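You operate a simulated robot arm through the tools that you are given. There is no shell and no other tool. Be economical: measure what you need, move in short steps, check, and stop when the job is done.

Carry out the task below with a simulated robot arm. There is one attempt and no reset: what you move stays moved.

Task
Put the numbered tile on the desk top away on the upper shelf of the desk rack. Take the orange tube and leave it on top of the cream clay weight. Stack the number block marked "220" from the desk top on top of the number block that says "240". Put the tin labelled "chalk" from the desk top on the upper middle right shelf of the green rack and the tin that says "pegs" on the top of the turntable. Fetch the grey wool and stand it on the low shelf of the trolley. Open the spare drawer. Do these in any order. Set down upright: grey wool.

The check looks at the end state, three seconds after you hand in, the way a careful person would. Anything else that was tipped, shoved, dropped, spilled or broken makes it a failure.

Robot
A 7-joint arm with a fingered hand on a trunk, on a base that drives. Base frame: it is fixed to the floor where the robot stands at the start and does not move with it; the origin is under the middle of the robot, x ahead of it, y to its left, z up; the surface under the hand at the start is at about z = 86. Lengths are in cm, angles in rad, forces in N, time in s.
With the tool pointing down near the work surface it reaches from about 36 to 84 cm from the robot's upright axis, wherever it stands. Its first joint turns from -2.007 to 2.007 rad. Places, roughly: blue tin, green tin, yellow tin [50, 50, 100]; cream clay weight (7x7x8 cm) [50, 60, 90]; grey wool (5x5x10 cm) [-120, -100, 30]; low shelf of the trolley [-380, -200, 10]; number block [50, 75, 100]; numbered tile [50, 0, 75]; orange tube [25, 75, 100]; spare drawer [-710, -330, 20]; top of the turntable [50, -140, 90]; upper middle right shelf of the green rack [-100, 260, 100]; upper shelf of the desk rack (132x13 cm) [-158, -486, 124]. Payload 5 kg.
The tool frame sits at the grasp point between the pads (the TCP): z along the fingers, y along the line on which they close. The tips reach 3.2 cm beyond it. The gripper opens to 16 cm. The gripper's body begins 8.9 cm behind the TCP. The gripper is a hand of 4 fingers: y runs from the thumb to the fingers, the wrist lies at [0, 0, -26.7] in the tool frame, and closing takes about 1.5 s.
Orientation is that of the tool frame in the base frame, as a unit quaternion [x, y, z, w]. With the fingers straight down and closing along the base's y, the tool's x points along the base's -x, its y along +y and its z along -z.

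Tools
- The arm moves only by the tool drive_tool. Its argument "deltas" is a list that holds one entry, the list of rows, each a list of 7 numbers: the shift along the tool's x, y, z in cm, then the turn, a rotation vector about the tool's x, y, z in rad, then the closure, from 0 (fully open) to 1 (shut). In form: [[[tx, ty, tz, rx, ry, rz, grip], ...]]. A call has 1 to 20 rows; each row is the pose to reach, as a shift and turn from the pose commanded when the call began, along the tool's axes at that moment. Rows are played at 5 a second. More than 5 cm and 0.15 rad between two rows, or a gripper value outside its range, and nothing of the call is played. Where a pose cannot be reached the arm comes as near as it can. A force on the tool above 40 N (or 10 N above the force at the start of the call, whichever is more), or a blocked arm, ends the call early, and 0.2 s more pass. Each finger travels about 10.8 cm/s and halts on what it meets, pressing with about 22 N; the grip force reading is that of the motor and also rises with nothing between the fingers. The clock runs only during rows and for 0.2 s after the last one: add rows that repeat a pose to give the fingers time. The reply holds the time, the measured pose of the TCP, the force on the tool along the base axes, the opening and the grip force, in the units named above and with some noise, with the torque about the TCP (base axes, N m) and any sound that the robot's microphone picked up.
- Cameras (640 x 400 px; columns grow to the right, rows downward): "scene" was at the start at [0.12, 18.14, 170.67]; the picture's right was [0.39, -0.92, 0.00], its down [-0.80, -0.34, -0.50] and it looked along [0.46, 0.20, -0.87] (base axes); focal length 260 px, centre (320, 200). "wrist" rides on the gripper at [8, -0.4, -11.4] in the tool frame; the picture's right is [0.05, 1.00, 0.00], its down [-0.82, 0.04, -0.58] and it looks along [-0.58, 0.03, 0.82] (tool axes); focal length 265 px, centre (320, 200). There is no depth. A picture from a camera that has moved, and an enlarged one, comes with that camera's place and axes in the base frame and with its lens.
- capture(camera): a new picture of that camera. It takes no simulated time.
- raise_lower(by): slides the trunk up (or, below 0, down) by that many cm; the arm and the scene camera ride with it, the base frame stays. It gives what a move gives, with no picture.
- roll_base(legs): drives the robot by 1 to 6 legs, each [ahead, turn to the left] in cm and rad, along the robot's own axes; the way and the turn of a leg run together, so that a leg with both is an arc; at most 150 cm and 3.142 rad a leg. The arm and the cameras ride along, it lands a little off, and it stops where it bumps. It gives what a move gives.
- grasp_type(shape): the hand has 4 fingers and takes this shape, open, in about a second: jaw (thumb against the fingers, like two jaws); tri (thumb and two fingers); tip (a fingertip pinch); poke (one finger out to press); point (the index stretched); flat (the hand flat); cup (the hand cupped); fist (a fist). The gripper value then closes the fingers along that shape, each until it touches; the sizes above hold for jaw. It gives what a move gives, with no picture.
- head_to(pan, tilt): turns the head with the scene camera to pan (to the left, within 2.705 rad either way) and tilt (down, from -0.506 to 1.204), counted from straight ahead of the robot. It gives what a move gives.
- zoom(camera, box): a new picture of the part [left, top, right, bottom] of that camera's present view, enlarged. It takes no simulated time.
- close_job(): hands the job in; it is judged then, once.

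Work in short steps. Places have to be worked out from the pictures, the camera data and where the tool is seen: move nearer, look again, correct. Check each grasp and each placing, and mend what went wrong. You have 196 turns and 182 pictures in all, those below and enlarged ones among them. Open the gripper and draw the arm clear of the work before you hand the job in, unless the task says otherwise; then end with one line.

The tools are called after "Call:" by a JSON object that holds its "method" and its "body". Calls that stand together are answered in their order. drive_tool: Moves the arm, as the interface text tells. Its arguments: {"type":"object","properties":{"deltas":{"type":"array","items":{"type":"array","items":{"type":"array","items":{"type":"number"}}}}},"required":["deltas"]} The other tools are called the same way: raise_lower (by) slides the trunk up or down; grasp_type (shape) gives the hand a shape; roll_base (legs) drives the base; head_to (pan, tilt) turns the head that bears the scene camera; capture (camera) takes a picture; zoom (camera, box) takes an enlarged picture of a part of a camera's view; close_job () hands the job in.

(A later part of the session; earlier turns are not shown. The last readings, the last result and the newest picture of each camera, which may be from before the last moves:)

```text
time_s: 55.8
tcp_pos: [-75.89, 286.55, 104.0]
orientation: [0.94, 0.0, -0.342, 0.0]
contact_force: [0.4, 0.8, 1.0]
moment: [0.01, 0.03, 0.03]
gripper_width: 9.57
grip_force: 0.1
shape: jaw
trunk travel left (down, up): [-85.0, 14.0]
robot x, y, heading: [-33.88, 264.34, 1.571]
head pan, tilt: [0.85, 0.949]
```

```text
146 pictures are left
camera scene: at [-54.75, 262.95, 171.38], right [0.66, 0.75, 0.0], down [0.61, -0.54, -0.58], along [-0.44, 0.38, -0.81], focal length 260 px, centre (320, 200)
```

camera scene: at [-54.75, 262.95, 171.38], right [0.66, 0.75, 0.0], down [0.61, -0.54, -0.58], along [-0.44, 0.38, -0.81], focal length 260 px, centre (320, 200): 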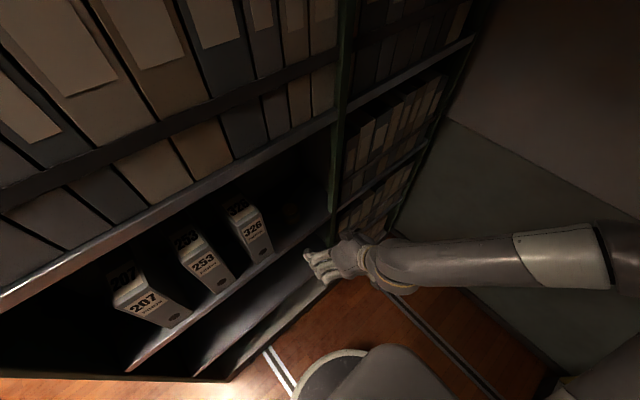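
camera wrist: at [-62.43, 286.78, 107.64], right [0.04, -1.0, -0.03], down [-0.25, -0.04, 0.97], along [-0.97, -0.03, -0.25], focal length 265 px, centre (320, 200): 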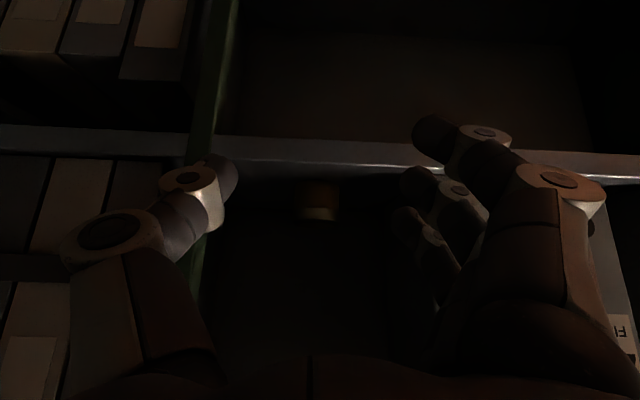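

Chalk tin stands on the shelf. Swing the arm back to straight ahead along an arc.

Call:
{"method": "drive_tool", "body": {"deltas": [[[-0.26, -4, -1.09, 0.092, 0, 0.1093, 0.4], [-0.14, -8, -2.5, 0.184, 0, 0.2186, 0.4], [0.75, -11.3, -4.55, 0.276, 0, 0.3279, 0.4], [2.24, -15, -7.12, 0.368, 0, 0.4372, 0.4], [4.05, -18.2, -9.95, 0.46, 0, 0.5465, 0.4], [6.09, -20.8, -12.96, 0.552, 0, 0.6558, 0.4], [8.34, -23.2, -16.2, 0.644, 0, 0.7651, 0.4], [10.7, -25.2, -19.4, 0.736, 0, 0.8744, 0.4], [12.9, -26.7, -22.7, 0.828, 0, 0.9837, 0.4], [15, -27.8, -25.7, 0.92, 0, 1.093, 0.4], [17.3, -28.5, -27.6, 1.012, 0, 1.202, 0.4], [17.3, -28.5, -27.6, 1.012, 0, 1.202, 0.4]]]}}

Call:
{"method": "roll_base", "body": {"legs": [[-128, 0], [0, -1.571]]}}

Call:
{"method": "head_to", "body": {"pan": -0.6, "tilt": 0.8}}

Call:
{"method": "capture", "body": {"camera": "scene"}}

```text
time_s: 58.4
tcp_pos: [-44.66, 314.83, 113.85]
orientation: [-0.662, 0.666, 0.241, 0.243]
contact_force: [-0.5, -0.8, 0.3]
moment: [0.02, -0.01, 0.0]
gripper_width: 9.54
grip_force: 0.1
shape: jaw
trunk travel left (down, up): [-85.0, 14.0]
robot x, y, heading: [-33.81, 263.96, 1.57]
head pan, tilt: [0.85, 0.949]
```

```text
time_s: 68.6
tcp_pos: [16.5, 148.02, 113.9]
orientation: [0.0, 0.939, 0.0, 0.343]
contact_force: [0.2, -0.1, 0.0]
moment: [0.0, -0.01, 0.01]
gripper_width: 9.56
grip_force: 0.0
shape: jaw
trunk travel left (down, up): [-85.0, 14.0]
robot x, y, heading: [-33.96, 136.53, 0.001]
head pan, tilt: [0.85, 0.949]
```

```text
time_s: 70.2
tcp_pos: [16.56, 148.01, 113.95]
orientation: [-0.001, 0.939, 0.0, 0.343]
contact_force: [0.5, 0.1, -1.2]
moment: [-0.01, -0.01, -0.02]
gripper_width: 9.56
grip_force: 0.0
shape: jaw
trunk travel left (down, up): [-85.0, 14.0]
robot x, y, heading: [-33.59, 136.68, 0.0]
head pan, tilt: [-0.6, 0.799]
```

```text
145 pictures are left
camera scene: at [-33.16, 147.58, 172.54], right [-0.56, -0.83, 0.0], down [-0.59, 0.4, -0.7], along [0.58, -0.39, -0.72], focal length 260 px, centre (320, 200)
```

scene: 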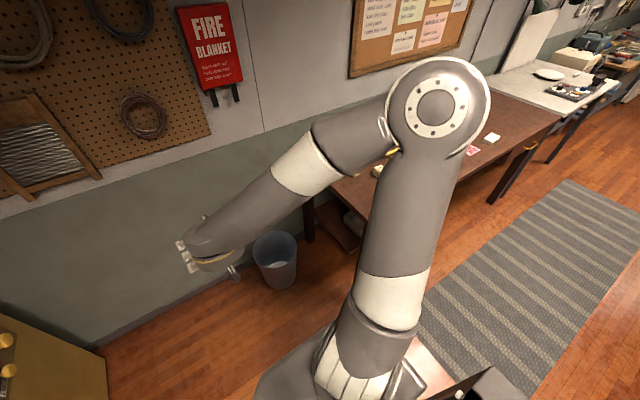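

A waste bin stands near the wall; wall at x≈78. Fold the hand closer, tool-down, then move to the desk's left side.

Call:
{"method": "drive_tool", "body": {"deltas": [[[1.1, -1.3, -1.7, 0, 0.14, 0, 0.4], [2.3, -2.6, -3.5, 0, 0.28, 0, 0.4], [3.4, -3.9, -5.2, 0, 0.42, 0, 0.4], [4.6, -5.2, -7, 0, 0.56, 0, 0.4], [5.7, -6.5, -8.7, 0, 0.7, 0, 0.4], [5.7, -6.5, -8.7, 0, 0.7, 0, 0.4]]]}}

Call:
{"method": "roll_base", "body": {"legs": [[56, 0], [0, -1.571]]}}

Call:
{"method": "head_to", "body": {"pan": 0.3, "tilt": 1.0}}

Call:
{"method": "capture", "body": {"camera": "scene"}}

Call:
{"method": "capture", "body": {"camera": "wrist"}}

```text
time_s: 71.6
tcp_pos: [6.58, 141.46, 116.91]
orientation: [-0.001, 1.0, 0.001, -0.001]
contact_force: [-0.5, 1.1, -0.1]
moment: [-0.03, 0.01, 0.01]
gripper_width: 9.54
grip_force: 0.0
shape: jaw
trunk travel left (down, up): [-85.0, 14.0]
robot x, y, heading: [-34.02, 136.39, 0.003]
head pan, tilt: [-0.6, 0.799]
```

```text
time_s: 74.6
tcp_pos: [59.97, 142.18, 116.77]
orientation: [-0.004, 1.0, 0.001, 0.001]
contact_force: [-0.5, 0.9, 0.2]
moment: [0.01, 0.02, -0.03]
gripper_width: 9.56
grip_force: 0.2
shape: jaw
trunk travel left (down, up): [-85.0, 14.0]
robot x, y, heading: [19.47, 136.79, 0.006]
head pan, tilt: [-0.6, 0.799]
stopped in leg 1: the robot was blocked; the commanded pose is now the measured one
```

```text
time_s: 75.8
tcp_pos: [59.85, 142.04, 117.0]
orientation: [-0.005, 1.0, 0.0, 0.0]
contact_force: [0.2, 0.0, 0.1]
moment: [0.01, -0.02, -0.03]
gripper_width: 9.53
grip_force: 0.1
shape: jaw
trunk travel left (down, up): [-85.0, 14.0]
robot x, y, heading: [19.31, 136.71, 0.009]
head pan, tilt: [0.3, 1.0]
```

```text
144 pictures are left
camera scene: at [20.04, 154.46, 171.03], right [0.3, -0.95, 0.0], down [-0.8, -0.26, -0.54], along [0.51, 0.16, -0.84], focal length 260 px, centre (320, 200)
```

scene: 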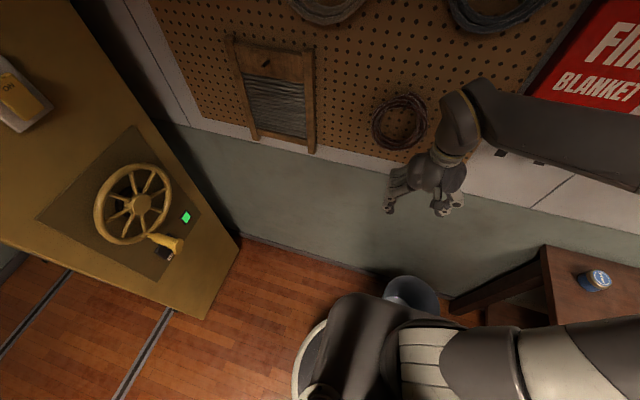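

```text
143 pictures are left
camera wrist: at [51.93, 141.5, 128.34], right [-0.06, 1.0, 0.0], down [0.81, 0.05, 0.58], along [0.58, 0.03, -0.82], focal length 265 px, centre (320, 200)
```

wrist: 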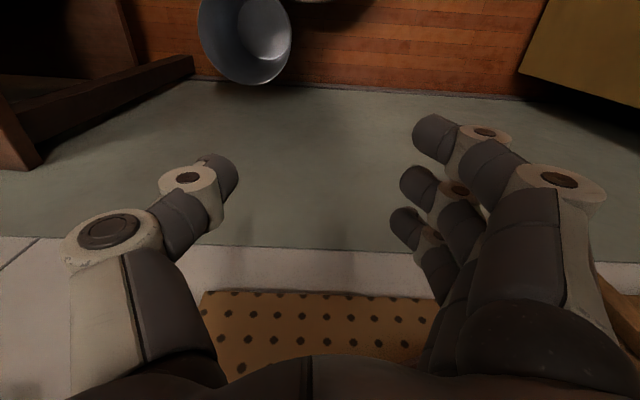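

Blocked at x≈19.5, probably base beside the bin; bin position appears unchanged. Back off 8 cm, turn right toward the desk, and look.

Call:
{"method": "roll_base", "body": {"legs": [[-9, 0], [0, -1.575]]}}

Call:
{"method": "head_to", "body": {"pan": 0.4, "tilt": 1.0}}

Call:
{"method": "capture", "body": {"camera": "scene"}}

```text
time_s: 80.8
tcp_pos: [14.8, 96.37, 116.94]
orientation: [0.711, 0.703, -0.001, 0.0]
contact_force: [0.0, 0.5, 0.2]
moment: [0.0, 0.04, 0.02]
gripper_width: 9.54
grip_force: 0.0
shape: jaw
trunk travel left (down, up): [-85.0, 14.0]
robot x, y, heading: [10.52, 136.92, -1.58]
head pan, tilt: [0.3, 1.0]
```

```text
time_s: 81.4
tcp_pos: [14.88, 96.34, 116.89]
orientation: [0.711, 0.703, -0.001, 0.0]
contact_force: [0.6, -0.4, -0.4]
moment: [-0.01, 0.01, 0.02]
gripper_width: 9.57
grip_force: 0.0
shape: jaw
trunk travel left (down, up): [-85.0, 14.0]
robot x, y, heading: [10.5, 136.98, -1.581]
head pan, tilt: [0.4, 1.0]
```

```text
142 pictures are left
camera scene: at [28.88, 136.07, 171.03], right [-0.93, -0.38, 0.0], down [-0.32, 0.78, -0.54], along [0.21, -0.5, -0.84], focal length 260 px, centre (320, 200)
```

scene: 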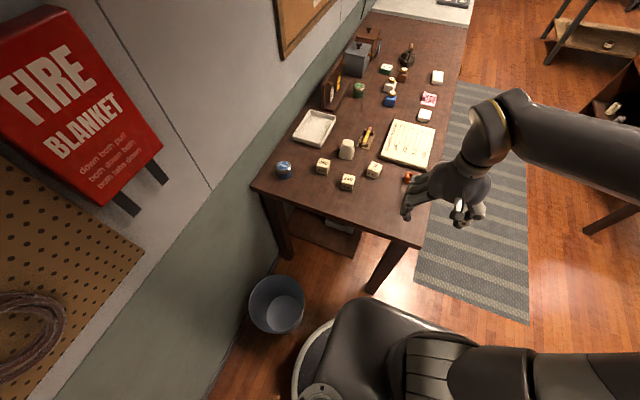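

Clear view of the desk. Drive 6 cm nearer and bring the hand over block 220.

Call:
{"method": "roll_base", "body": {"legs": [[6, 0]]}}

Call:
{"method": "drive_tool", "body": {"deltas": [[[-2.2, 2.4, 0, 0, 0, 0, 0.4], [-5, 4.8, 1, 0, 0, 0, 0.4], [-8, 7.2, 2, 0, 0, 0.02, 0.4], [-11, 9.6, 3.5, 0, 0, 0.04, 0.4], [-14, 12, 5, 0, 0, 0.06, 0.4], [-17, 14.4, 6.5, 0, 0, 0.08, 0.4], [-20, 16.8, 8, 0, 0, 0.1, 0.4], [-22.3, 19.1, 9, 0, 0, 0.1, 0.4], [-22.3, 19.1, 9, 0, 0, 0.1, 0.4]]]}}

Call:
{"method": "capture", "body": {"camera": "wrist"}}

```text
time_s: 82.4
tcp_pos: [14.81, 90.08, 116.72]
orientation: [0.711, 0.704, 0.0, -0.001]
contact_force: [-0.2, -0.3, 0.4]
moment: [0.08, -0.05, 0.0]
gripper_width: 9.55
grip_force: 0.0
shape: jaw
trunk travel left (down, up): [-85.0, 14.0]
robot x, y, heading: [10.47, 130.97, -1.578]
head pan, tilt: [0.4, 1.0]
```

```text
time_s: 84.4
tcp_pos: [33.76, 67.83, 107.87]
orientation: [0.745, 0.667, 0.0, -0.001]
contact_force: [0.5, 0.5, 0.0]
moment: [0.0, 0.0, 0.03]
gripper_width: 9.52
grip_force: 0.1
shape: jaw
trunk travel left (down, up): [-85.0, 14.0]
robot x, y, heading: [10.49, 130.84, -1.58]
head pan, tilt: [0.4, 1.0]
```

```text
141 pictures are left
camera wrist: at [34.3, 75.81, 119.38], right [1.0, -0.06, 0.0], down [-0.05, -0.81, 0.58], along [-0.03, -0.58, -0.82], focal length 265 px, centre (320, 200)
```

wrist: 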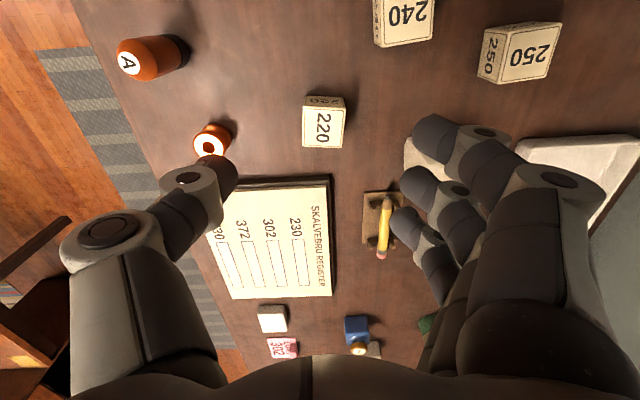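

Block 220 at (34.2,65.3). The weight is close to the finger side, so narrow to ~7 cm and descend part way.

Call:
{"method": "drive_tool", "body": {"deltas": [[[-0.5, 0.3, 3, 0, 0, 0, 0.5], [-1, 0.5, 6, 0, 0, 0, 0.55], [-1.5, 0.6, 9, 0, 0, 0, 0.55], [-1.7, 0.6, 11, 0, 0, 0, 0.55], [-1.7, 0.6, 11, 0, 0, 0, 0.55]]]}}

Call:
{"method": "capture", "body": {"camera": "wrist"}}

Call:
{"method": "zoom", "body": {"camera": "scene", "box": [240, 80, 480, 250]}}

```text
time_s: 85.6
tcp_pos: [34.09, 66.09, 96.84]
orientation: [0.745, 0.667, 0.0, 0.0]
contact_force: [-0.5, 0.0, -0.8]
moment: [0.04, -0.03, -0.02]
gripper_width: 7.27
grip_force: 0.1
shape: jaw
trunk travel left (down, up): [-85.0, 14.0]
robot x, y, heading: [10.76, 130.83, -1.587]
head pan, tilt: [0.4, 1.0]
```

```text
140 pictures are left
camera wrist: at [34.66, 74.07, 108.31], right [1.0, -0.06, 0.0], down [-0.05, -0.82, 0.58], along [-0.03, -0.58, -0.82], focal length 265 px, centre (320, 200)
```

wrist: 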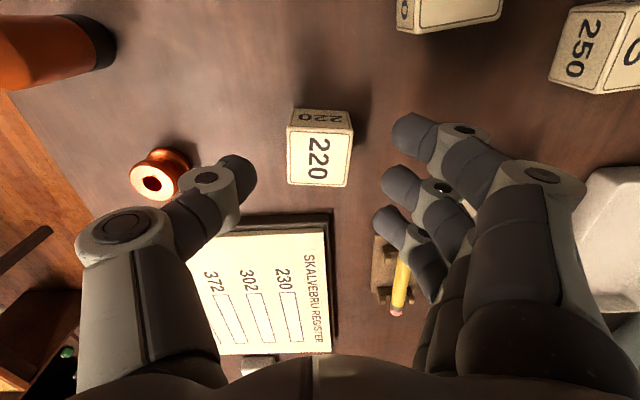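

```text
2.35 times, centred on (360, 165) of scene
camera zoom: at [28.84, 130.05, 171.03], right [-0.93, -0.38, 0.0], down [-0.32, 0.78, -0.54], along [0.21, -0.5, -0.84], focal length 611 px, centre (226, 282)
```

zoom: 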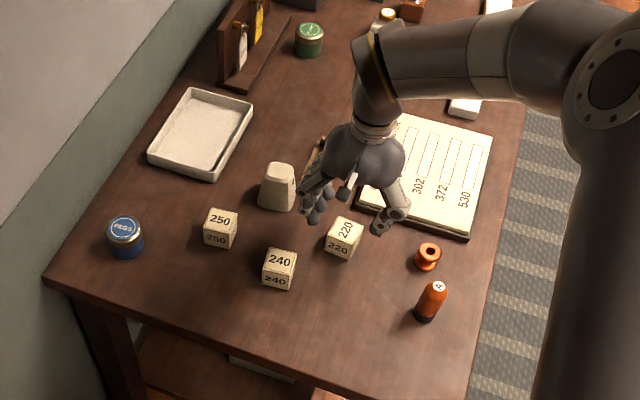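

Weight's near edge is at x≈44, so there's room. Descend to z≈90.3 and close.

Call:
{"method": "drive_tool", "body": {"deltas": [[[0, 0, 2, 0, 0, 0, 0.55], [-0.2, 0, 4, 0, 0, 0, 0.55], [-0.3, 0, 6.4, 0, 0, 0, 0.55], [-0.3, 0, 6.4, 0, 0, 0, 0.65], [-0.3, 0, 6.4, 0, 0, 0, 0.75], [-0.3, 0, 6.4, 0, 0, 0, 0.85], [-0.3, 0, 6.4, 0, 0, 0, 0.85], [-0.3, 0, 6.4, 0, 0, 0, 0.85], [-0.3, 0, 6.4, 0, 0, 0, 0.85]]]}}

Call:
{"method": "capture", "body": {"camera": "wrist"}}

```text
time_s: 87.6
tcp_pos: [34.03, 65.77, 90.57]
orientation: [0.746, 0.666, 0.0, 0.0]
contact_force: [-0.3, 0.1, 0.0]
moment: [0.0, 0.01, -0.03]
gripper_width: 3.09
grip_force: 21.9
shape: jaw
trunk travel left (down, up): [-85.0, 14.0]
robot x, y, heading: [10.5, 130.79, -1.585]
head pan, tilt: [0.4, 1.0]
```

```text
138 pictures are left
camera wrist: at [34.58, 73.7, 101.97], right [1.0, -0.06, 0.0], down [-0.05, -0.82, 0.58], along [-0.03, -0.58, -0.82], focal length 265 px, centre (320, 200)
```

wrist: 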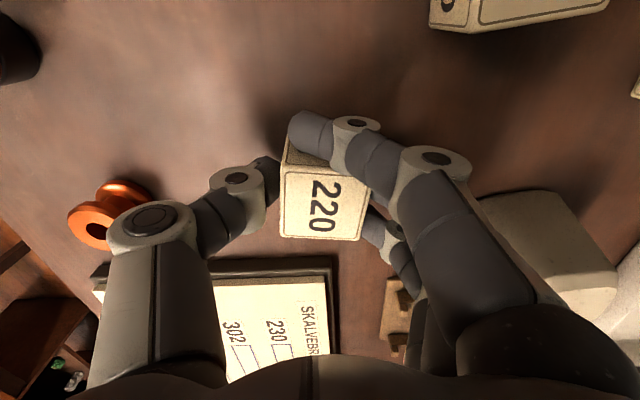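

Grip holds with thumb and middle fingers (index slid past the face). Lift and check.

Call:
{"method": "drive_tool", "body": {"deltas": [[[0, 0, -1.5, 0, 0, 0, 0.85], [0, 0, -4, 0, 0, 0, 0.85], [0, 0, -7, 0, 0, 0, 0.85], [0, 0, -10, 0, 0, 0, 0.85], [0, 0, -10, 0, 0, 0, 0.85]]]}}

Call:
{"method": "capture", "body": {"camera": "wrist"}}

Call:
{"method": "zoom", "body": {"camera": "scene", "box": [260, 100, 440, 240]}}

```text
time_s: 88.8
tcp_pos: [33.93, 65.78, 100.52]
orientation: [0.745, 0.668, 0.0, 0.001]
contact_force: [0.5, 0.2, -0.6]
moment: [-0.01, 0.04, 0.0]
gripper_width: 3.1
grip_force: 22.1
shape: jaw
trunk travel left (down, up): [-85.0, 14.0]
robot x, y, heading: [10.28, 130.75, -1.581]
head pan, tilt: [0.4, 1.0]
```

```text
137 pictures are left
camera wrist: at [34.51, 73.68, 111.93], right [1.0, -0.06, 0.0], down [-0.05, -0.82, 0.58], along [-0.03, -0.58, -0.82], focal length 265 px, centre (320, 200)
```

wrist: 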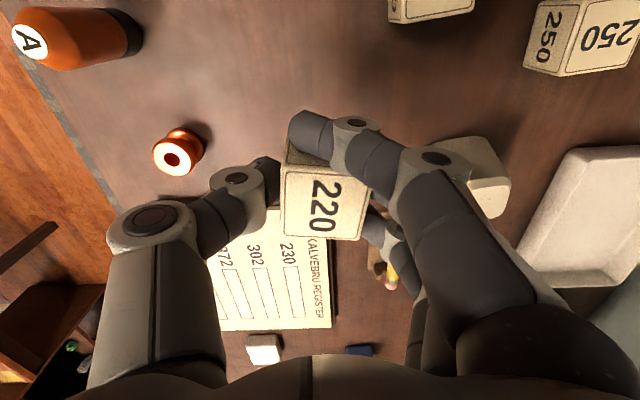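

```text
2.86 times, centred on (350, 170) of scene
camera zoom: at [28.87, 129.99, 171.02], right [-0.93, -0.38, 0.0], down [-0.32, 0.78, -0.54], along [0.2, -0.5, -0.84], focal length 742 px, centre (234, 286)
```

zoom: 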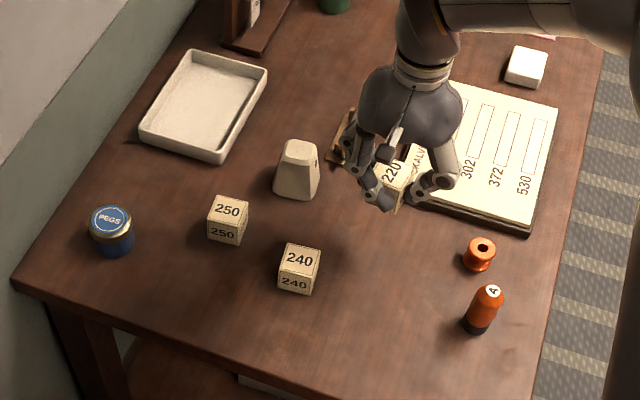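

Block is held level. Move over 240 at (42,75.2), rotating +0.24 rad to match, still high.

Call:
{"method": "drive_tool", "body": {"deltas": [[[1.5, 1, -2, 0, 0, -0.05, 0.85], [4.5, 2.5, -2, 0, 0, -0.1, 0.85], [7.5, 4, -2, 0, 0, -0.16, 0.85], [10, 5.5, -2, 0, 0, -0.22, 0.85], [10.97, 6.38, -2, 0, 0, -0.24, 0.85], [10.97, 6.38, -2, 0, 0, -0.24, 0.85]]]}}

Call:
{"method": "capture", "body": {"camera": "wrist"}}

Call:
{"method": "zoom", "body": {"camera": "scene", "box": [280, 110, 440, 230]}}

```text
time_s: 90.2
tcp_pos: [41.69, 75.95, 102.53]
orientation: [0.66, 0.752, 0.0, 0.0]
contact_force: [0.5, -0.8, 0.6]
moment: [0.0, 0.01, 0.02]
gripper_width: 3.08
grip_force: 22.5
shape: jaw
trunk travel left (down, up): [-85.0, 14.0]
robot x, y, heading: [10.26, 130.88, -1.583]
head pan, tilt: [0.4, 1.0]
```

```text
135 pictures are left
camera wrist: at [40.18, 83.75, 113.93], right [0.98, 0.18, 0.0], down [0.15, -0.8, 0.58], along [0.1, -0.57, -0.82], focal length 265 px, centre (320, 200)
```

wrist: 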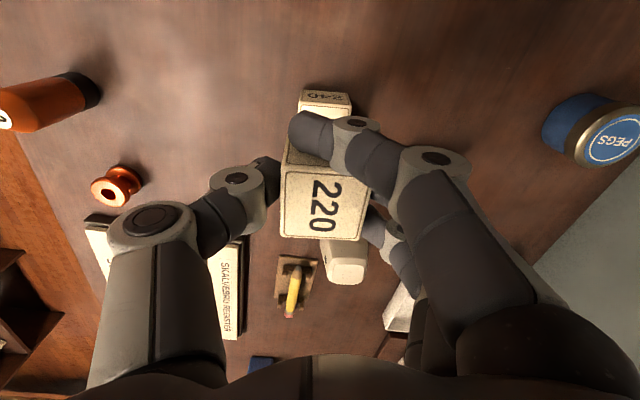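

```text
3.33 times, centred on (360, 170) of scene
camera zoom: at [28.84, 130.03, 171.03], right [-0.93, -0.38, 0.0], down [-0.32, 0.78, -0.54], along [0.21, -0.5, -0.84], focal length 866 px, centre (187, 300)
```

zoom: 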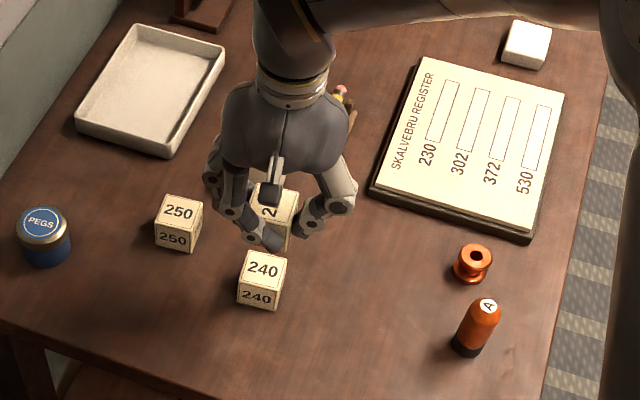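

Alignment within a few mm. Lower to contact.

Call:
{"method": "drive_tool", "body": {"deltas": [[[0, -0.15, 2, 0, 0, 0, 0.85], [0, -0.15, 4, 0, 0, 0, 0.85], [0, -0.15, 6, 0, 0, 0, 0.85], [0, -0.15, 6.9, 0, 0, 0, 0.85], [0, -0.15, 6.9, 0, 0, 0, 0.85]]]}}

Call:
{"method": "zoom", "body": {"camera": "scene", "box": [300, 120, 400, 200]}}

```text
time_s: 91.4
tcp_pos: [41.38, 75.98, 95.58]
orientation: [0.66, 0.751, 0.0, 0.0]
contact_force: [-0.1, -0.5, 0.5]
moment: [0.04, 0.03, 0.01]
gripper_width: 3.09
grip_force: 21.9
shape: jaw
trunk travel left (down, up): [-85.0, 14.0]
robot x, y, heading: [10.58, 130.99, -1.582]
head pan, tilt: [0.4, 1.0]
```

```text
5.00 times, centred on (350, 160) of scene
camera zoom: at [28.86, 130.04, 171.02], right [-0.93, -0.38, 0.0], down [-0.32, 0.78, -0.54], along [0.21, -0.5, -0.84], focal length 1299 px, centre (170, 400)
```

zoom: 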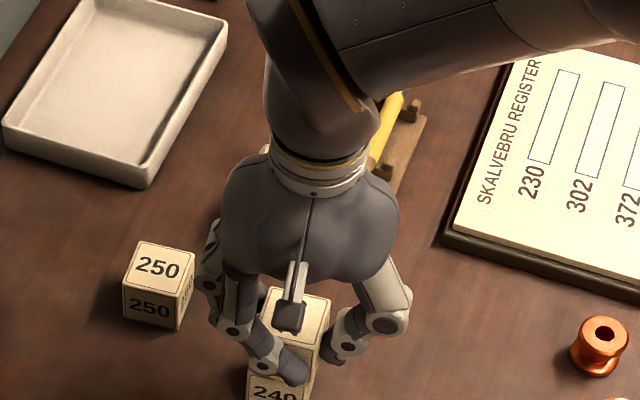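

Just above; lower another 0.5 and read force.

Call:
{"method": "drive_tool", "body": {"deltas": [[[0, 0.15, 0.2, 0, 0, 0, 0.85], [0, 0.15, 0.45, 0, 0, 0, 0.85], [0, 0.15, 0.45, 0, 0, 0, 0.85]]]}}

Call:
{"method": "zoom", "body": {"camera": "scene", "box": [300, 150, 400, 230]}}

Call:
{"method": "capture", "body": {"camera": "wrist"}}

```text
time_s: 92.2
tcp_pos: [41.63, 75.98, 95.29]
orientation: [0.66, 0.752, 0.0, 0.0]
contact_force: [-0.4, 0.3, -0.8]
moment: [0.0, -0.01, 0.0]
gripper_width: 3.08
grip_force: 21.9
shape: jaw
trunk travel left (down, up): [-85.0, 14.0]
robot x, y, heading: [10.55, 130.85, -1.581]
head pan, tilt: [0.4, 1.0]
```

```text
5.00 times, centred on (350, 190) of scene
camera zoom: at [28.86, 130.04, 171.02], right [-0.93, -0.38, 0.0], down [-0.32, 0.78, -0.54], along [0.21, -0.5, -0.84], focal length 1299 px, centre (170, 250)
```

zoom: 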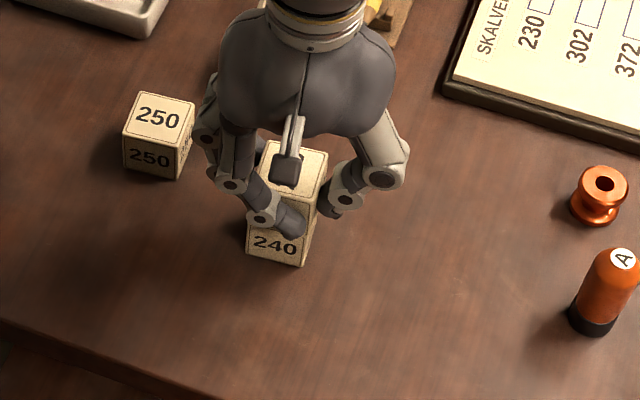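

```text
131 pictures are left
camera wrist: at [40.18, 83.78, 106.61], right [0.98, 0.18, 0.0], down [0.15, -0.8, 0.58], along [0.1, -0.57, -0.82], focal length 265 px, centre (320, 200)
```

wrist: 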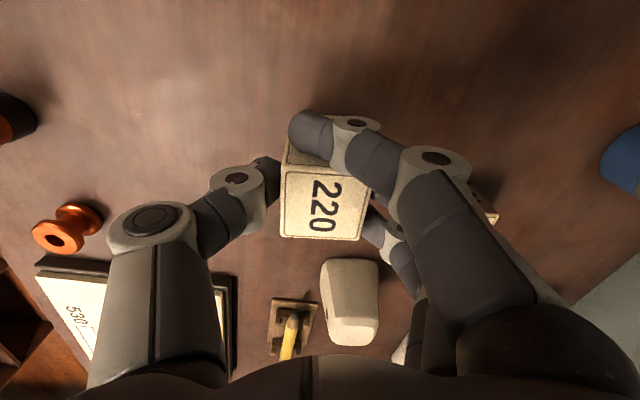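

Call:
{"method": "drive_tool", "body": {"deltas": [[[0, 0, 0.2, 0, 0, 0, 0.85], [0, 0, 0.4, 0, 0, 0, 0.85], [0, 0, 0.4, 0, 0, 0, 0.85]]]}}

```text
time_s: 93.0
tcp_pos: [41.62, 75.94, 94.87]
orientation: [0.659, 0.752, -0.001, 0.001]
contact_force: [-0.6, -1.2, 18.4]
moment: [-0.17, -0.24, 0.02]
gripper_width: 3.15
grip_force: 21.6
shape: jaw
trunk travel left (down, up): [-85.0, 14.0]
robot x, y, heading: [10.17, 130.53, -1.579]
head pan, tilt: [0.4, 1.0]
```

Contact. Ease 0.2 up and open slowly, then rise.

Call:
{"method": "drive_tool", "body": {"deltas": [[[0, 0, -0.15, 0, 0, 0, 0.85], [0, 0, -0.15, 0, 0, 0, 0.78], [0, 0, -0.15, 0, 0, 0, 0.7], [0, 0, -0.15, 0, 0, 0, 0.6], [0, 0, -0.15, 0, 0, 0, 0.5], [0, 0, -0.15, 0, 0, 0, 0.45], [0, 0, -0.15, 0, 0, 0, 0.45]]]}}

Call:
{"method": "capture", "body": {"camera": "wrist"}}

```text
time_s: 94.6
tcp_pos: [41.57, 76.0, 94.75]
orientation: [0.66, 0.752, 0.0, 0.0]
contact_force: [-0.1, 0.7, 0.5]
moment: [-0.04, 0.01, 0.02]
gripper_width: 8.72
grip_force: 0.1
shape: jaw
trunk travel left (down, up): [-85.0, 14.0]
robot x, y, heading: [10.8, 130.52, -1.585]
head pan, tilt: [0.4, 1.0]
```

```text
130 pictures are left
camera wrist: at [40.18, 83.81, 106.32], right [0.98, 0.18, 0.0], down [0.15, -0.8, 0.58], along [0.1, -0.57, -0.82], focal length 265 px, centre (320, 200)
```

wrist: 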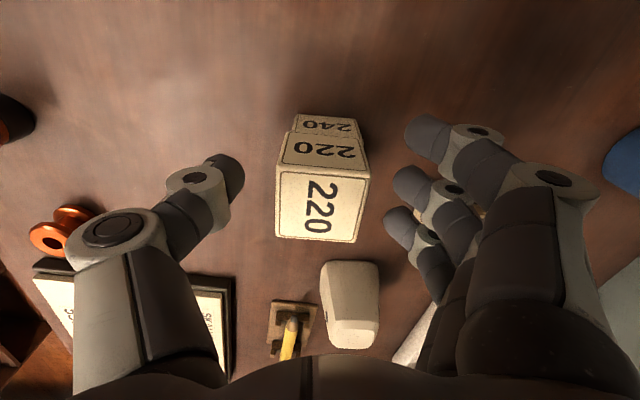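

220 is stacked on 240. Rise, then move over to the orange tube at about (17.8,73).

Call:
{"method": "drive_tool", "body": {"deltas": [[[0, 0, -4, 0, 0, 0, 0.45], [0, 0, -8, 0, 0, 0, 0.45], [0, 0, -12, 0, 0, 0, 0.4], [0, -4.5, -13, 0, 0, 0, 0.4], [0, -9, -13, 0, 0, 0, 0.4], [0.5, -13.5, -13, 0, 0, 0, 0.4], [0.6, -18, -12, 0, 0, 0, 0.4], [0.6, -22, -11, 0, 0, 0, 0.4], [0.6, -23.9, -11, 0, 0, 0, 0.4], [0.6, -23.9, -11, 0, 0, 0, 0.4]]]}}

Call:
{"method": "capture", "body": {"camera": "wrist"}}

Call:
{"method": "zoom", "body": {"camera": "scene", "box": [280, 110, 440, 230]}}

```text
time_s: 96.8
tcp_pos: [17.93, 73.49, 105.89]
orientation: [0.66, 0.751, 0.0, 0.0]
contact_force: [0.1, 0.7, 0.6]
moment: [0.04, 0.01, 0.02]
gripper_width: 9.54
grip_force: 0.0
shape: jaw
trunk travel left (down, up): [-85.0, 14.0]
robot x, y, heading: [10.29, 130.7, -1.58]
head pan, tilt: [0.4, 1.0]
```

```text
129 pictures are left
camera wrist: at [16.48, 81.38, 117.36], right [0.98, 0.18, 0.0], down [0.15, -0.8, 0.58], along [0.1, -0.57, -0.82], focal length 265 px, centre (320, 200)
```

wrist: 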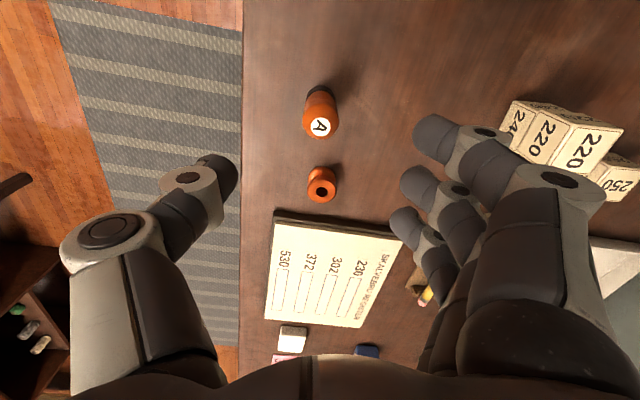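

```text
3.33 times, centred on (360, 170) of scene
camera zoom: at [28.85, 130.04, 171.03], right [-0.93, -0.38, 0.0], down [-0.32, 0.78, -0.54], along [0.21, -0.5, -0.84], focal length 866 px, centre (187, 300)
```

zoom: 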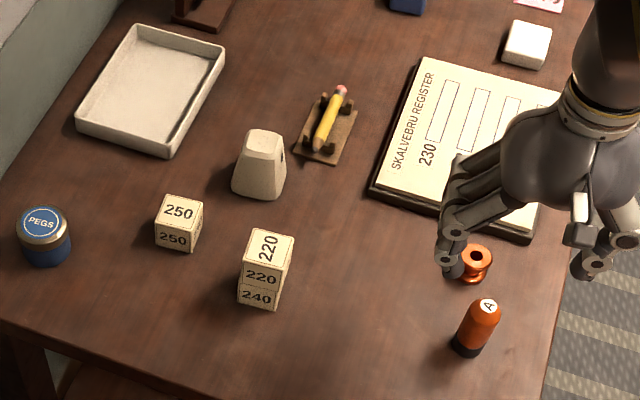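

Tube at (17.8,73.4), stack is fine. Descend over the tube and close.

Call:
{"method": "drive_tool", "body": {"deltas": [[[0, -0.1, 4, 0, 0, 0, 0.45], [0, -0.1, 8, 0, 0, 0, 0.5], [0, -0.1, 12, 0, 0, 0, 0.5], [0, -0.1, 14.4, 0, 0, 0, 0.5], [0, -0.1, 14.4, 0, 0, 0, 0.5]]]}}

Call:
{"method": "capture", "body": {"camera": "wrist"}}

```text
time_s: 98.0
tcp_pos: [17.87, 73.4, 91.35]
orientation: [0.66, 0.751, 0.001, 0.0]
contact_force: [-1.0, -0.4, 0.1]
moment: [-0.03, 0.01, -0.02]
gripper_width: 8.1
grip_force: 0.1
shape: jaw
trunk travel left (down, up): [-85.0, 14.0]
robot x, y, heading: [10.59, 130.71, -1.583]
head pan, tilt: [0.4, 1.0]
```

```text
127 pictures are left
camera wrist: at [16.45, 81.28, 102.88], right [0.98, 0.18, 0.0], down [0.15, -0.8, 0.58], along [0.1, -0.57, -0.82], focal length 265 px, centre (320, 200)
```

wrist: 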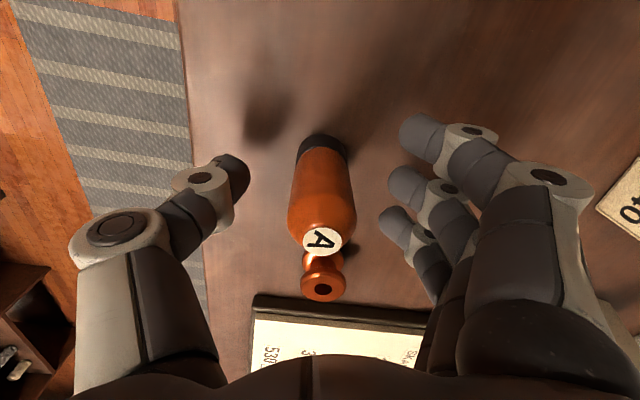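

Tube centered between thumb and fingers; close.

Call:
{"method": "drive_tool", "body": {"deltas": [[[0, 0, 0, 0, 0, 0, 0.6], [0, 0, 0, 0, 0, 0, 0.7], [0, 0, 0, 0, 0, 0, 0.8], [0, 0, 0, 0, 0, 0, 0.9], [0, 0, 0, 0, 0, 0, 0.9], [0, 0, 0, 0, 0, 0, 0.9], [0, 0, 0, 0, 0, 0, 0.9]]]}}

Call:
{"method": "drive_tool", "body": {"deltas": [[[0, 0, -2, 0, 0, 0, 0.9], [0, 0, -6, 0, 0, 0, 0.9], [0, 0, -10, 0, 0, 0, 0.9], [0, 0, -14, 0, 0, 0, 0.9], [0, 0, -16, 0, 0, 0, 0.9], [0, 0, -16, 0, 0, 0, 0.9]]]}}

Call:
{"method": "capture", "body": {"camera": "wrist"}}

Call:
{"method": "zoom", "body": {"camera": "scene", "box": [320, 80, 520, 230]}}

```text
time_s: 99.6
tcp_pos: [17.95, 73.44, 91.55]
orientation: [0.66, 0.751, 0.001, 0.0]
contact_force: [-0.9, -0.3, 3.9]
moment: [0.02, -0.02, 0.0]
gripper_width: 1.22
grip_force: 14.2
shape: jaw
trunk travel left (down, up): [-85.0, 14.0]
robot x, y, heading: [10.95, 130.59, -1.582]
head pan, tilt: [0.4, 1.0]
```

```text
time_s: 101.0
tcp_pos: [17.78, 73.39, 107.56]
orientation: [0.66, 0.751, 0.0, -0.001]
contact_force: [-0.3, 0.7, -0.7]
moment: [0.0, -0.01, 0.02]
gripper_width: 1.18
grip_force: 14.0
shape: jaw
trunk travel left (down, up): [-85.0, 14.0]
robot x, y, heading: [10.53, 130.94, -1.58]
head pan, tilt: [0.4, 1.0]
```

```text
126 pictures are left
camera wrist: at [16.35, 81.27, 118.89], right [0.98, 0.18, 0.0], down [0.15, -0.8, 0.58], along [0.1, -0.57, -0.82], focal length 265 px, centre (320, 200)
```

wrist: 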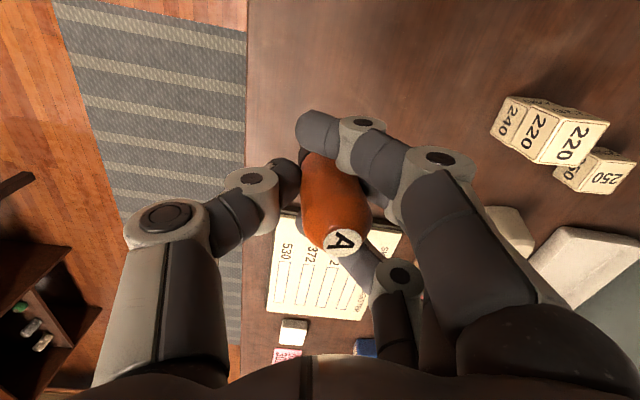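

```text
2.67 times, centred on (420, 155) of scene
camera zoom: at [28.84, 130.02, 171.03], right [-0.93, -0.38, 0.0], down [-0.32, 0.78, -0.54], along [0.21, -0.5, -0.84], focal length 693 px, centre (53, 320)
```

zoom: 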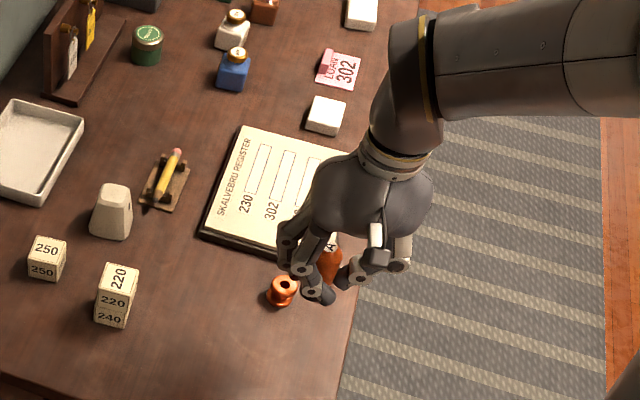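

Tube is held with a slight lean (top toward +x, ~0.1 rad). Carry it high toward the weight and look.

Call:
{"method": "drive_tool", "body": {"deltas": [[[-1.5, 3.5, -3, 0, 0, 0, 0.9], [-3, 7.5, -5, 0, 0, 0, 0.9], [-5, 11.5, -6, 0, 0, 0, 0.9], [-7, 15.5, -6, 0, 0, 0, 0.9], [-9, 19.5, -6, 0, 0, 0, 0.9], [-11, 23.5, -6, -0.04, 0, 0, 0.9], [-12.5, 27.5, -6, -0.09, 0, 0, 0.9], [-12.5, 27.5, -6, -0.09, 0, 0, 0.9]]]}}

Call:
{"method": "capture", "body": {"camera": "wrist"}}

Call:
{"method": "zoom", "body": {"camera": "scene", "box": [280, 70, 440, 190]}}

```text
time_s: 102.8
tcp_pos: [46.58, 64.77, 113.4]
orientation: [0.66, 0.75, 0.034, 0.031]
contact_force: [0.1, 0.7, -1.6]
moment: [-0.01, -0.06, -0.04]
gripper_width: 1.16
grip_force: 14.2
shape: jaw
trunk travel left (down, up): [-85.0, 14.0]
robot x, y, heading: [10.08, 130.57, -1.583]
head pan, tilt: [0.4, 1.0]
```

```text
124 pictures are left
camera wrist: at [44.2, 72.37, 124.85], right [0.98, 0.18, 0.09], down [0.1, -0.81, 0.58], along [0.18, -0.56, -0.81], focal length 265 px, centre (320, 200)
```

wrist: 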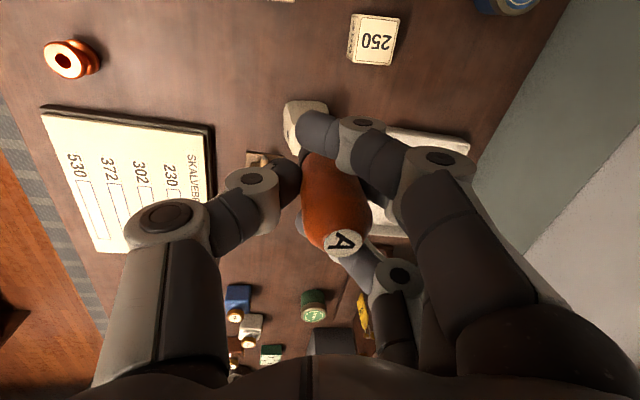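

```text
3.33 times, centred on (360, 130) of scene
camera zoom: at [28.76, 130.06, 171.04], right [-0.93, -0.38, 0.0], down [-0.32, 0.78, -0.54], along [0.21, -0.5, -0.84], focal length 866 px, centre (187, 433)
```

zoom: 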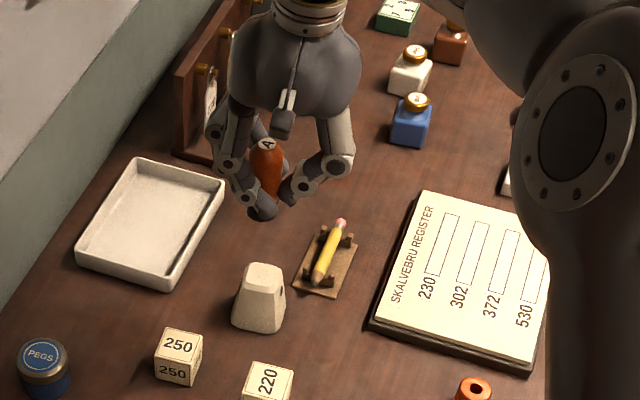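

Zoom on the weight for its top face geometry.

Call:
{"method": "zoom", "body": {"camera": "scene", "box": [325, 125, 373, 155]}}

Call:
{"method": "zoom", "body": {"camera": "wrist", "box": [260, 80, 400, 170]}}

```text
13.33 times, centred on (349, 140) of scene
camera zoom: at [28.76, 130.06, 171.04], right [-0.93, -0.38, 0.0], down [-0.32, 0.78, -0.54], along [0.21, -0.5, -0.84], focal length 3464 px, centre (-67, 1000)
```

zoom: 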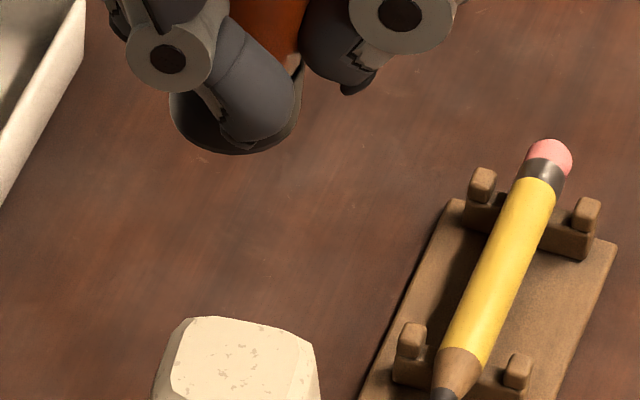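

```text
4.44 times, centred on (330, 125) of wrist
camera zoom: at [44.2, 72.37, 124.85], right [0.98, 0.18, 0.09], down [0.1, -0.81, 0.58], along [0.18, -0.56, -0.81], focal length 1180 px, centre (276, 533)
```

zoom: 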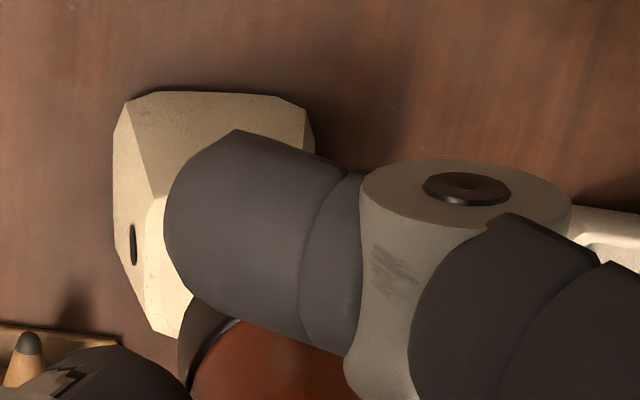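

Call:
{"method": "zoom", "body": {"camera": "scene", "box": [320, 140, 376, 175]}}

```text
11.43 times, centred on (348, 158) of scene
camera zoom: at [28.76, 130.06, 171.04], right [-0.93, -0.38, 0.0], down [-0.32, 0.78, -0.54], along [0.21, -0.5, -0.84], focal length 2969 px, centre (0, 686)
```

zoom: 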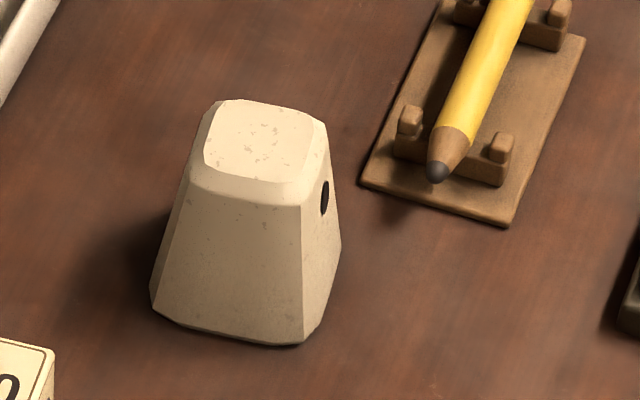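

Weight's flat top centers near (47.75,59.7), z≈94. Bring the tube base over it, stopping ~2.5 cm above.

Call:
{"method": "drive_tool", "body": {"deltas": [[[-2, -0.3, 0.5, 0, 0, 0, 0.9], [-4.31, -0.5, 3, 0, 0, 0, 0.9], [-4.31, -0.8, 6, 0, 0, 0, 0.9], [-4.31, -1.1, 9, 0, 0, 0, 0.9], [-4.31, -1.22, 11.3, 0, 0, 0, 0.9], [-4.31, -1.22, 11.3, 0, 0, 0, 0.9]]]}}

Call:
{"method": "zoom", "body": {"camera": "scene", "box": [316, 110, 380, 170]}}

Call:
{"method": "capture", "body": {"camera": "wrist"}}

```text
time_s: 104.2
tcp_pos: [47.05, 60.27, 102.05]
orientation: [0.659, 0.751, 0.033, 0.029]
contact_force: [0.5, -0.2, -0.1]
moment: [0.0, -0.04, 0.0]
gripper_width: 1.15
grip_force: 13.8
shape: jaw
trunk travel left (down, up): [-85.0, 14.0]
robot x, y, heading: [9.95, 131.05, -1.585]
head pan, tilt: [0.4, 1.0]
```

```text
6.67 times, centred on (348, 140) of scene
camera zoom: at [28.86, 130.04, 171.03], right [-0.93, -0.38, 0.0], down [-0.32, 0.78, -0.54], along [0.21, -0.5, -0.84], focal length 1732 px, centre (133, 600)
```

zoom: 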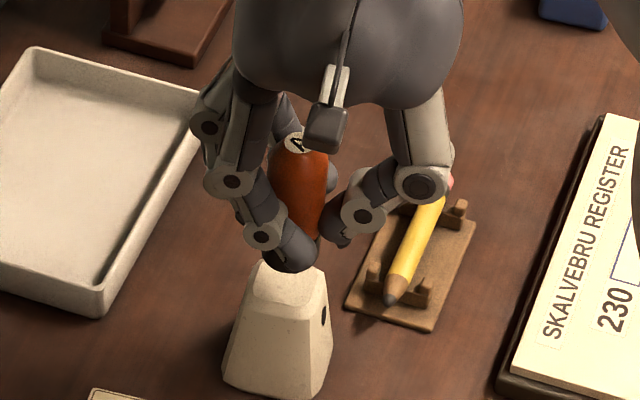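

```text
118 pictures are left
camera wrist: at [44.58, 67.99, 113.41], right [0.98, 0.18, 0.09], down [0.1, -0.81, 0.58], along [0.18, -0.56, -0.81], focal length 265 px, centre (320, 200)
```

wrist: 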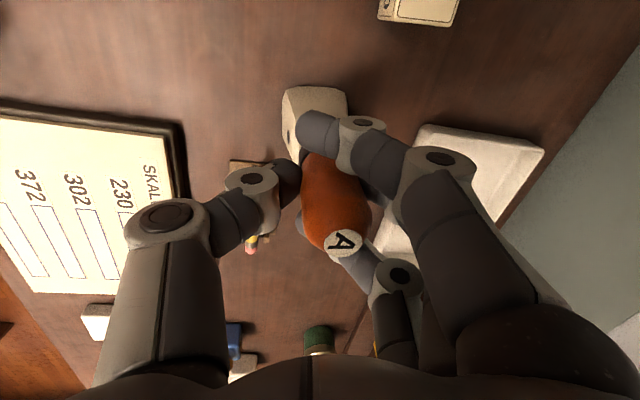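

Looks aligned. Lower to contact in small steps.

Call:
{"method": "drive_tool", "body": {"deltas": [[[0, -0.05, 0.6, 0, 0, 0, 0.9], [0, -0.1, 1.2, 0, 0, 0, 0.9], [0, -0.15, 1.7, 0, 0, 0, 0.9], [0, -0.2, 2.0, 0, 0, 0, 0.9], [0, -0.2, 2.0, 0, 0, 0, 0.9]]]}}

Call:
{"method": "zoom", "body": {"camera": "scene", "box": [326, 120, 374, 165]}}

```text
time_s: 105.4
tcp_pos: [46.93, 60.4, 100.0]
orientation: [0.66, 0.75, 0.033, 0.03]
contact_force: [-1.0, -0.5, -0.5]
moment: [0.03, 0.02, -0.01]
gripper_width: 1.2
grip_force: 13.4
shape: jaw
trunk travel left (down, up): [-85.0, 14.0]
robot x, y, heading: [10.16, 130.49, -1.585]
head pan, tilt: [0.4, 1.0]
```

```text
8.89 times, centred on (350, 142) of scene
camera zoom: at [28.86, 130.03, 171.02], right [-0.93, -0.38, 0.0], down [-0.32, 0.78, -0.54], along [0.2, -0.5, -0.84], focal length 2309 px, centre (53, 711)
```

zoom: 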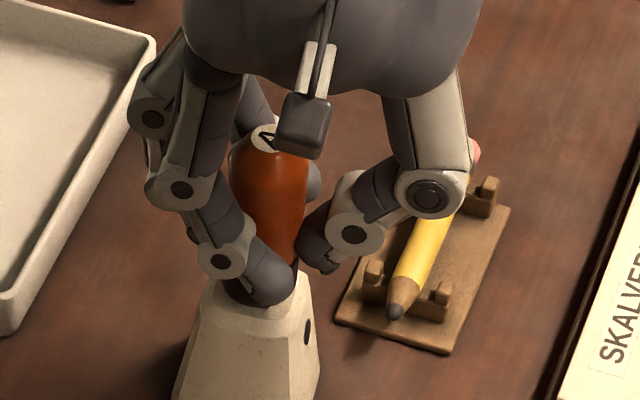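

Call:
{"method": "drive_tool", "body": {"deltas": [[[0, 0, 0.25, 0, 0, 0, 0.9], [0, 0, 0.5, 0, 0, 0, 0.9], [0, 0, 0.5, 0, 0, 0, 0.9]]]}}

```text
time_s: 106.2
tcp_pos: [47.07, 60.21, 99.63]
orientation: [0.659, 0.751, 0.034, 0.03]
contact_force: [-0.6, -1.0, -0.2]
moment: [-0.02, 0.02, 0.0]
gripper_width: 1.18
grip_force: 14.0
shape: jaw
trunk travel left (down, up): [-85.0, 14.0]
robot x, y, heading: [10.58, 130.67, -1.584]
head pan, tilt: [0.4, 1.0]
```

Call:
{"method": "drive_tool", "body": {"deltas": [[[0, 0, 0.2, 0, 0, 0, 0.9], [0, 0, 0.4, 0, 0, 0, 0.9], [0, 0, 0.4, 0, 0, 0, 0.9]]]}}

Call:
{"method": "zoom", "body": {"camera": "scene", "box": [326, 120, 374, 165]}}

```text
time_s: 107.0
tcp_pos: [47.0, 60.39, 99.07]
orientation: [0.659, 0.75, 0.034, 0.029]
contact_force: [-0.1, 0.6, -0.9]
moment: [0.0, 0.01, -0.01]
gripper_width: 1.2
grip_force: 14.2
shape: jaw
trunk travel left (down, up): [-85.0, 14.0]
robot x, y, heading: [10.65, 130.66, -1.581]
head pan, tilt: [0.4, 1.0]
```

```text
8.89 times, centred on (350, 142) of scene
camera zoom: at [28.86, 130.03, 171.02], right [-0.93, -0.38, 0.0], down [-0.32, 0.78, -0.54], along [0.2, -0.5, -0.84], focal length 2309 px, centre (53, 711)
```

zoom: 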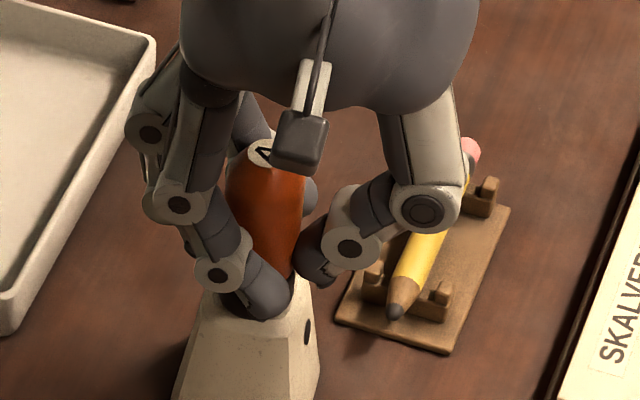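

Call:
{"method": "drive_tool", "body": {"deltas": [[[0, 0, 0.2, 0, 0, 0, 0.9], [0, 0, 0.35, 0, 0, 0, 0.9], [0, 0, 0.35, 0, 0, 0, 0.9]]]}}

Call:
{"method": "capture", "body": {"camera": "wrist"}}

```text
time_s: 107.8
tcp_pos: [47.03, 60.34, 98.84]
orientation: [0.659, 0.751, 0.033, 0.03]
contact_force: [0.7, -0.3, -0.5]
moment: [0.0, 0.02, 0.0]
gripper_width: 1.18
grip_force: 14.0
shape: jaw
trunk travel left (down, up): [-85.0, 14.0]
robot x, y, heading: [10.7, 130.97, -1.578]
head pan, tilt: [0.4, 1.0]
```

```text
115 pictures are left
camera wrist: at [44.67, 68.01, 110.23], right [0.98, 0.18, 0.09], down [0.1, -0.81, 0.58], along [0.18, -0.56, -0.81], focal length 265 px, centre (320, 200)
```

wrist: 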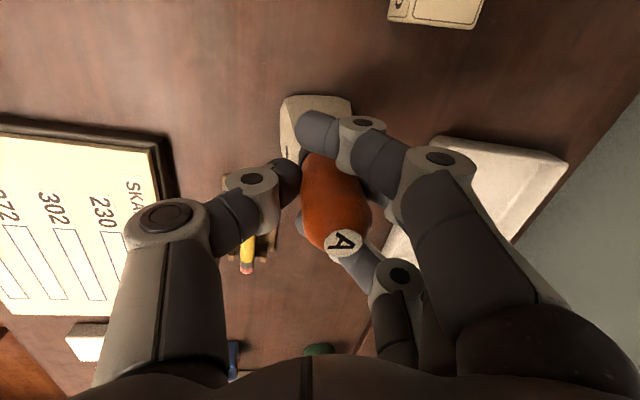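

Call:
{"method": "zoom", "body": {"camera": "wrist", "box": [265, 85, 385, 265]}}

Call:
{"method": "head_to", "body": {"pan": 0.8, "tilt": 0.9}}

Call:
{"method": "capture", "body": {"camera": "scene"}}

```text
2.22 times, centred on (325, 175) of wrist
camera zoom: at [44.67, 68.01, 110.23], right [0.98, 0.18, 0.09], down [0.1, -0.81, 0.58], along [0.18, -0.56, -0.81], focal length 590 px, centre (309, 256)
```

zoom: 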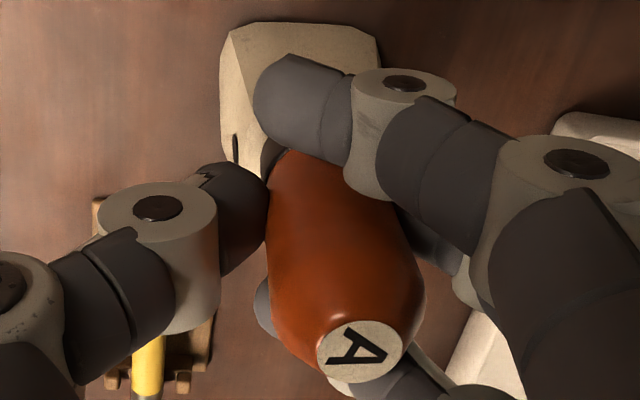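

```text
time_s: 108.7
tcp_pos: [47.15, 60.23, 98.82]
orientation: [0.659, 0.751, 0.034, 0.029]
contact_force: [0.0, -0.1, -0.8]
moment: [0.04, -0.02, 0.0]
gripper_width: 1.17
grip_force: 14.5
shape: jaw
trunk travel left (down, up): [-85.0, 14.0]
robot x, y, heading: [10.67, 131.14, -1.58]
head pan, tilt: [0.799, 0.901]
```

```text
113 pictures are left
camera scene: at [31.57, 131.15, 171.74], right [-0.7, -0.71, 0.0], down [-0.56, 0.55, -0.62], along [0.44, -0.44, -0.78], focal length 260 px, centre (320, 200)
```

scene: 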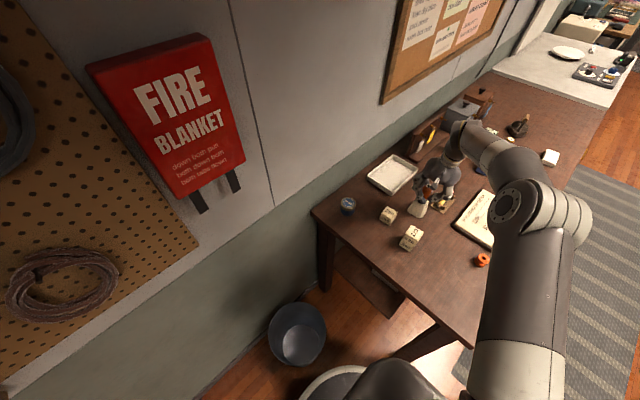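

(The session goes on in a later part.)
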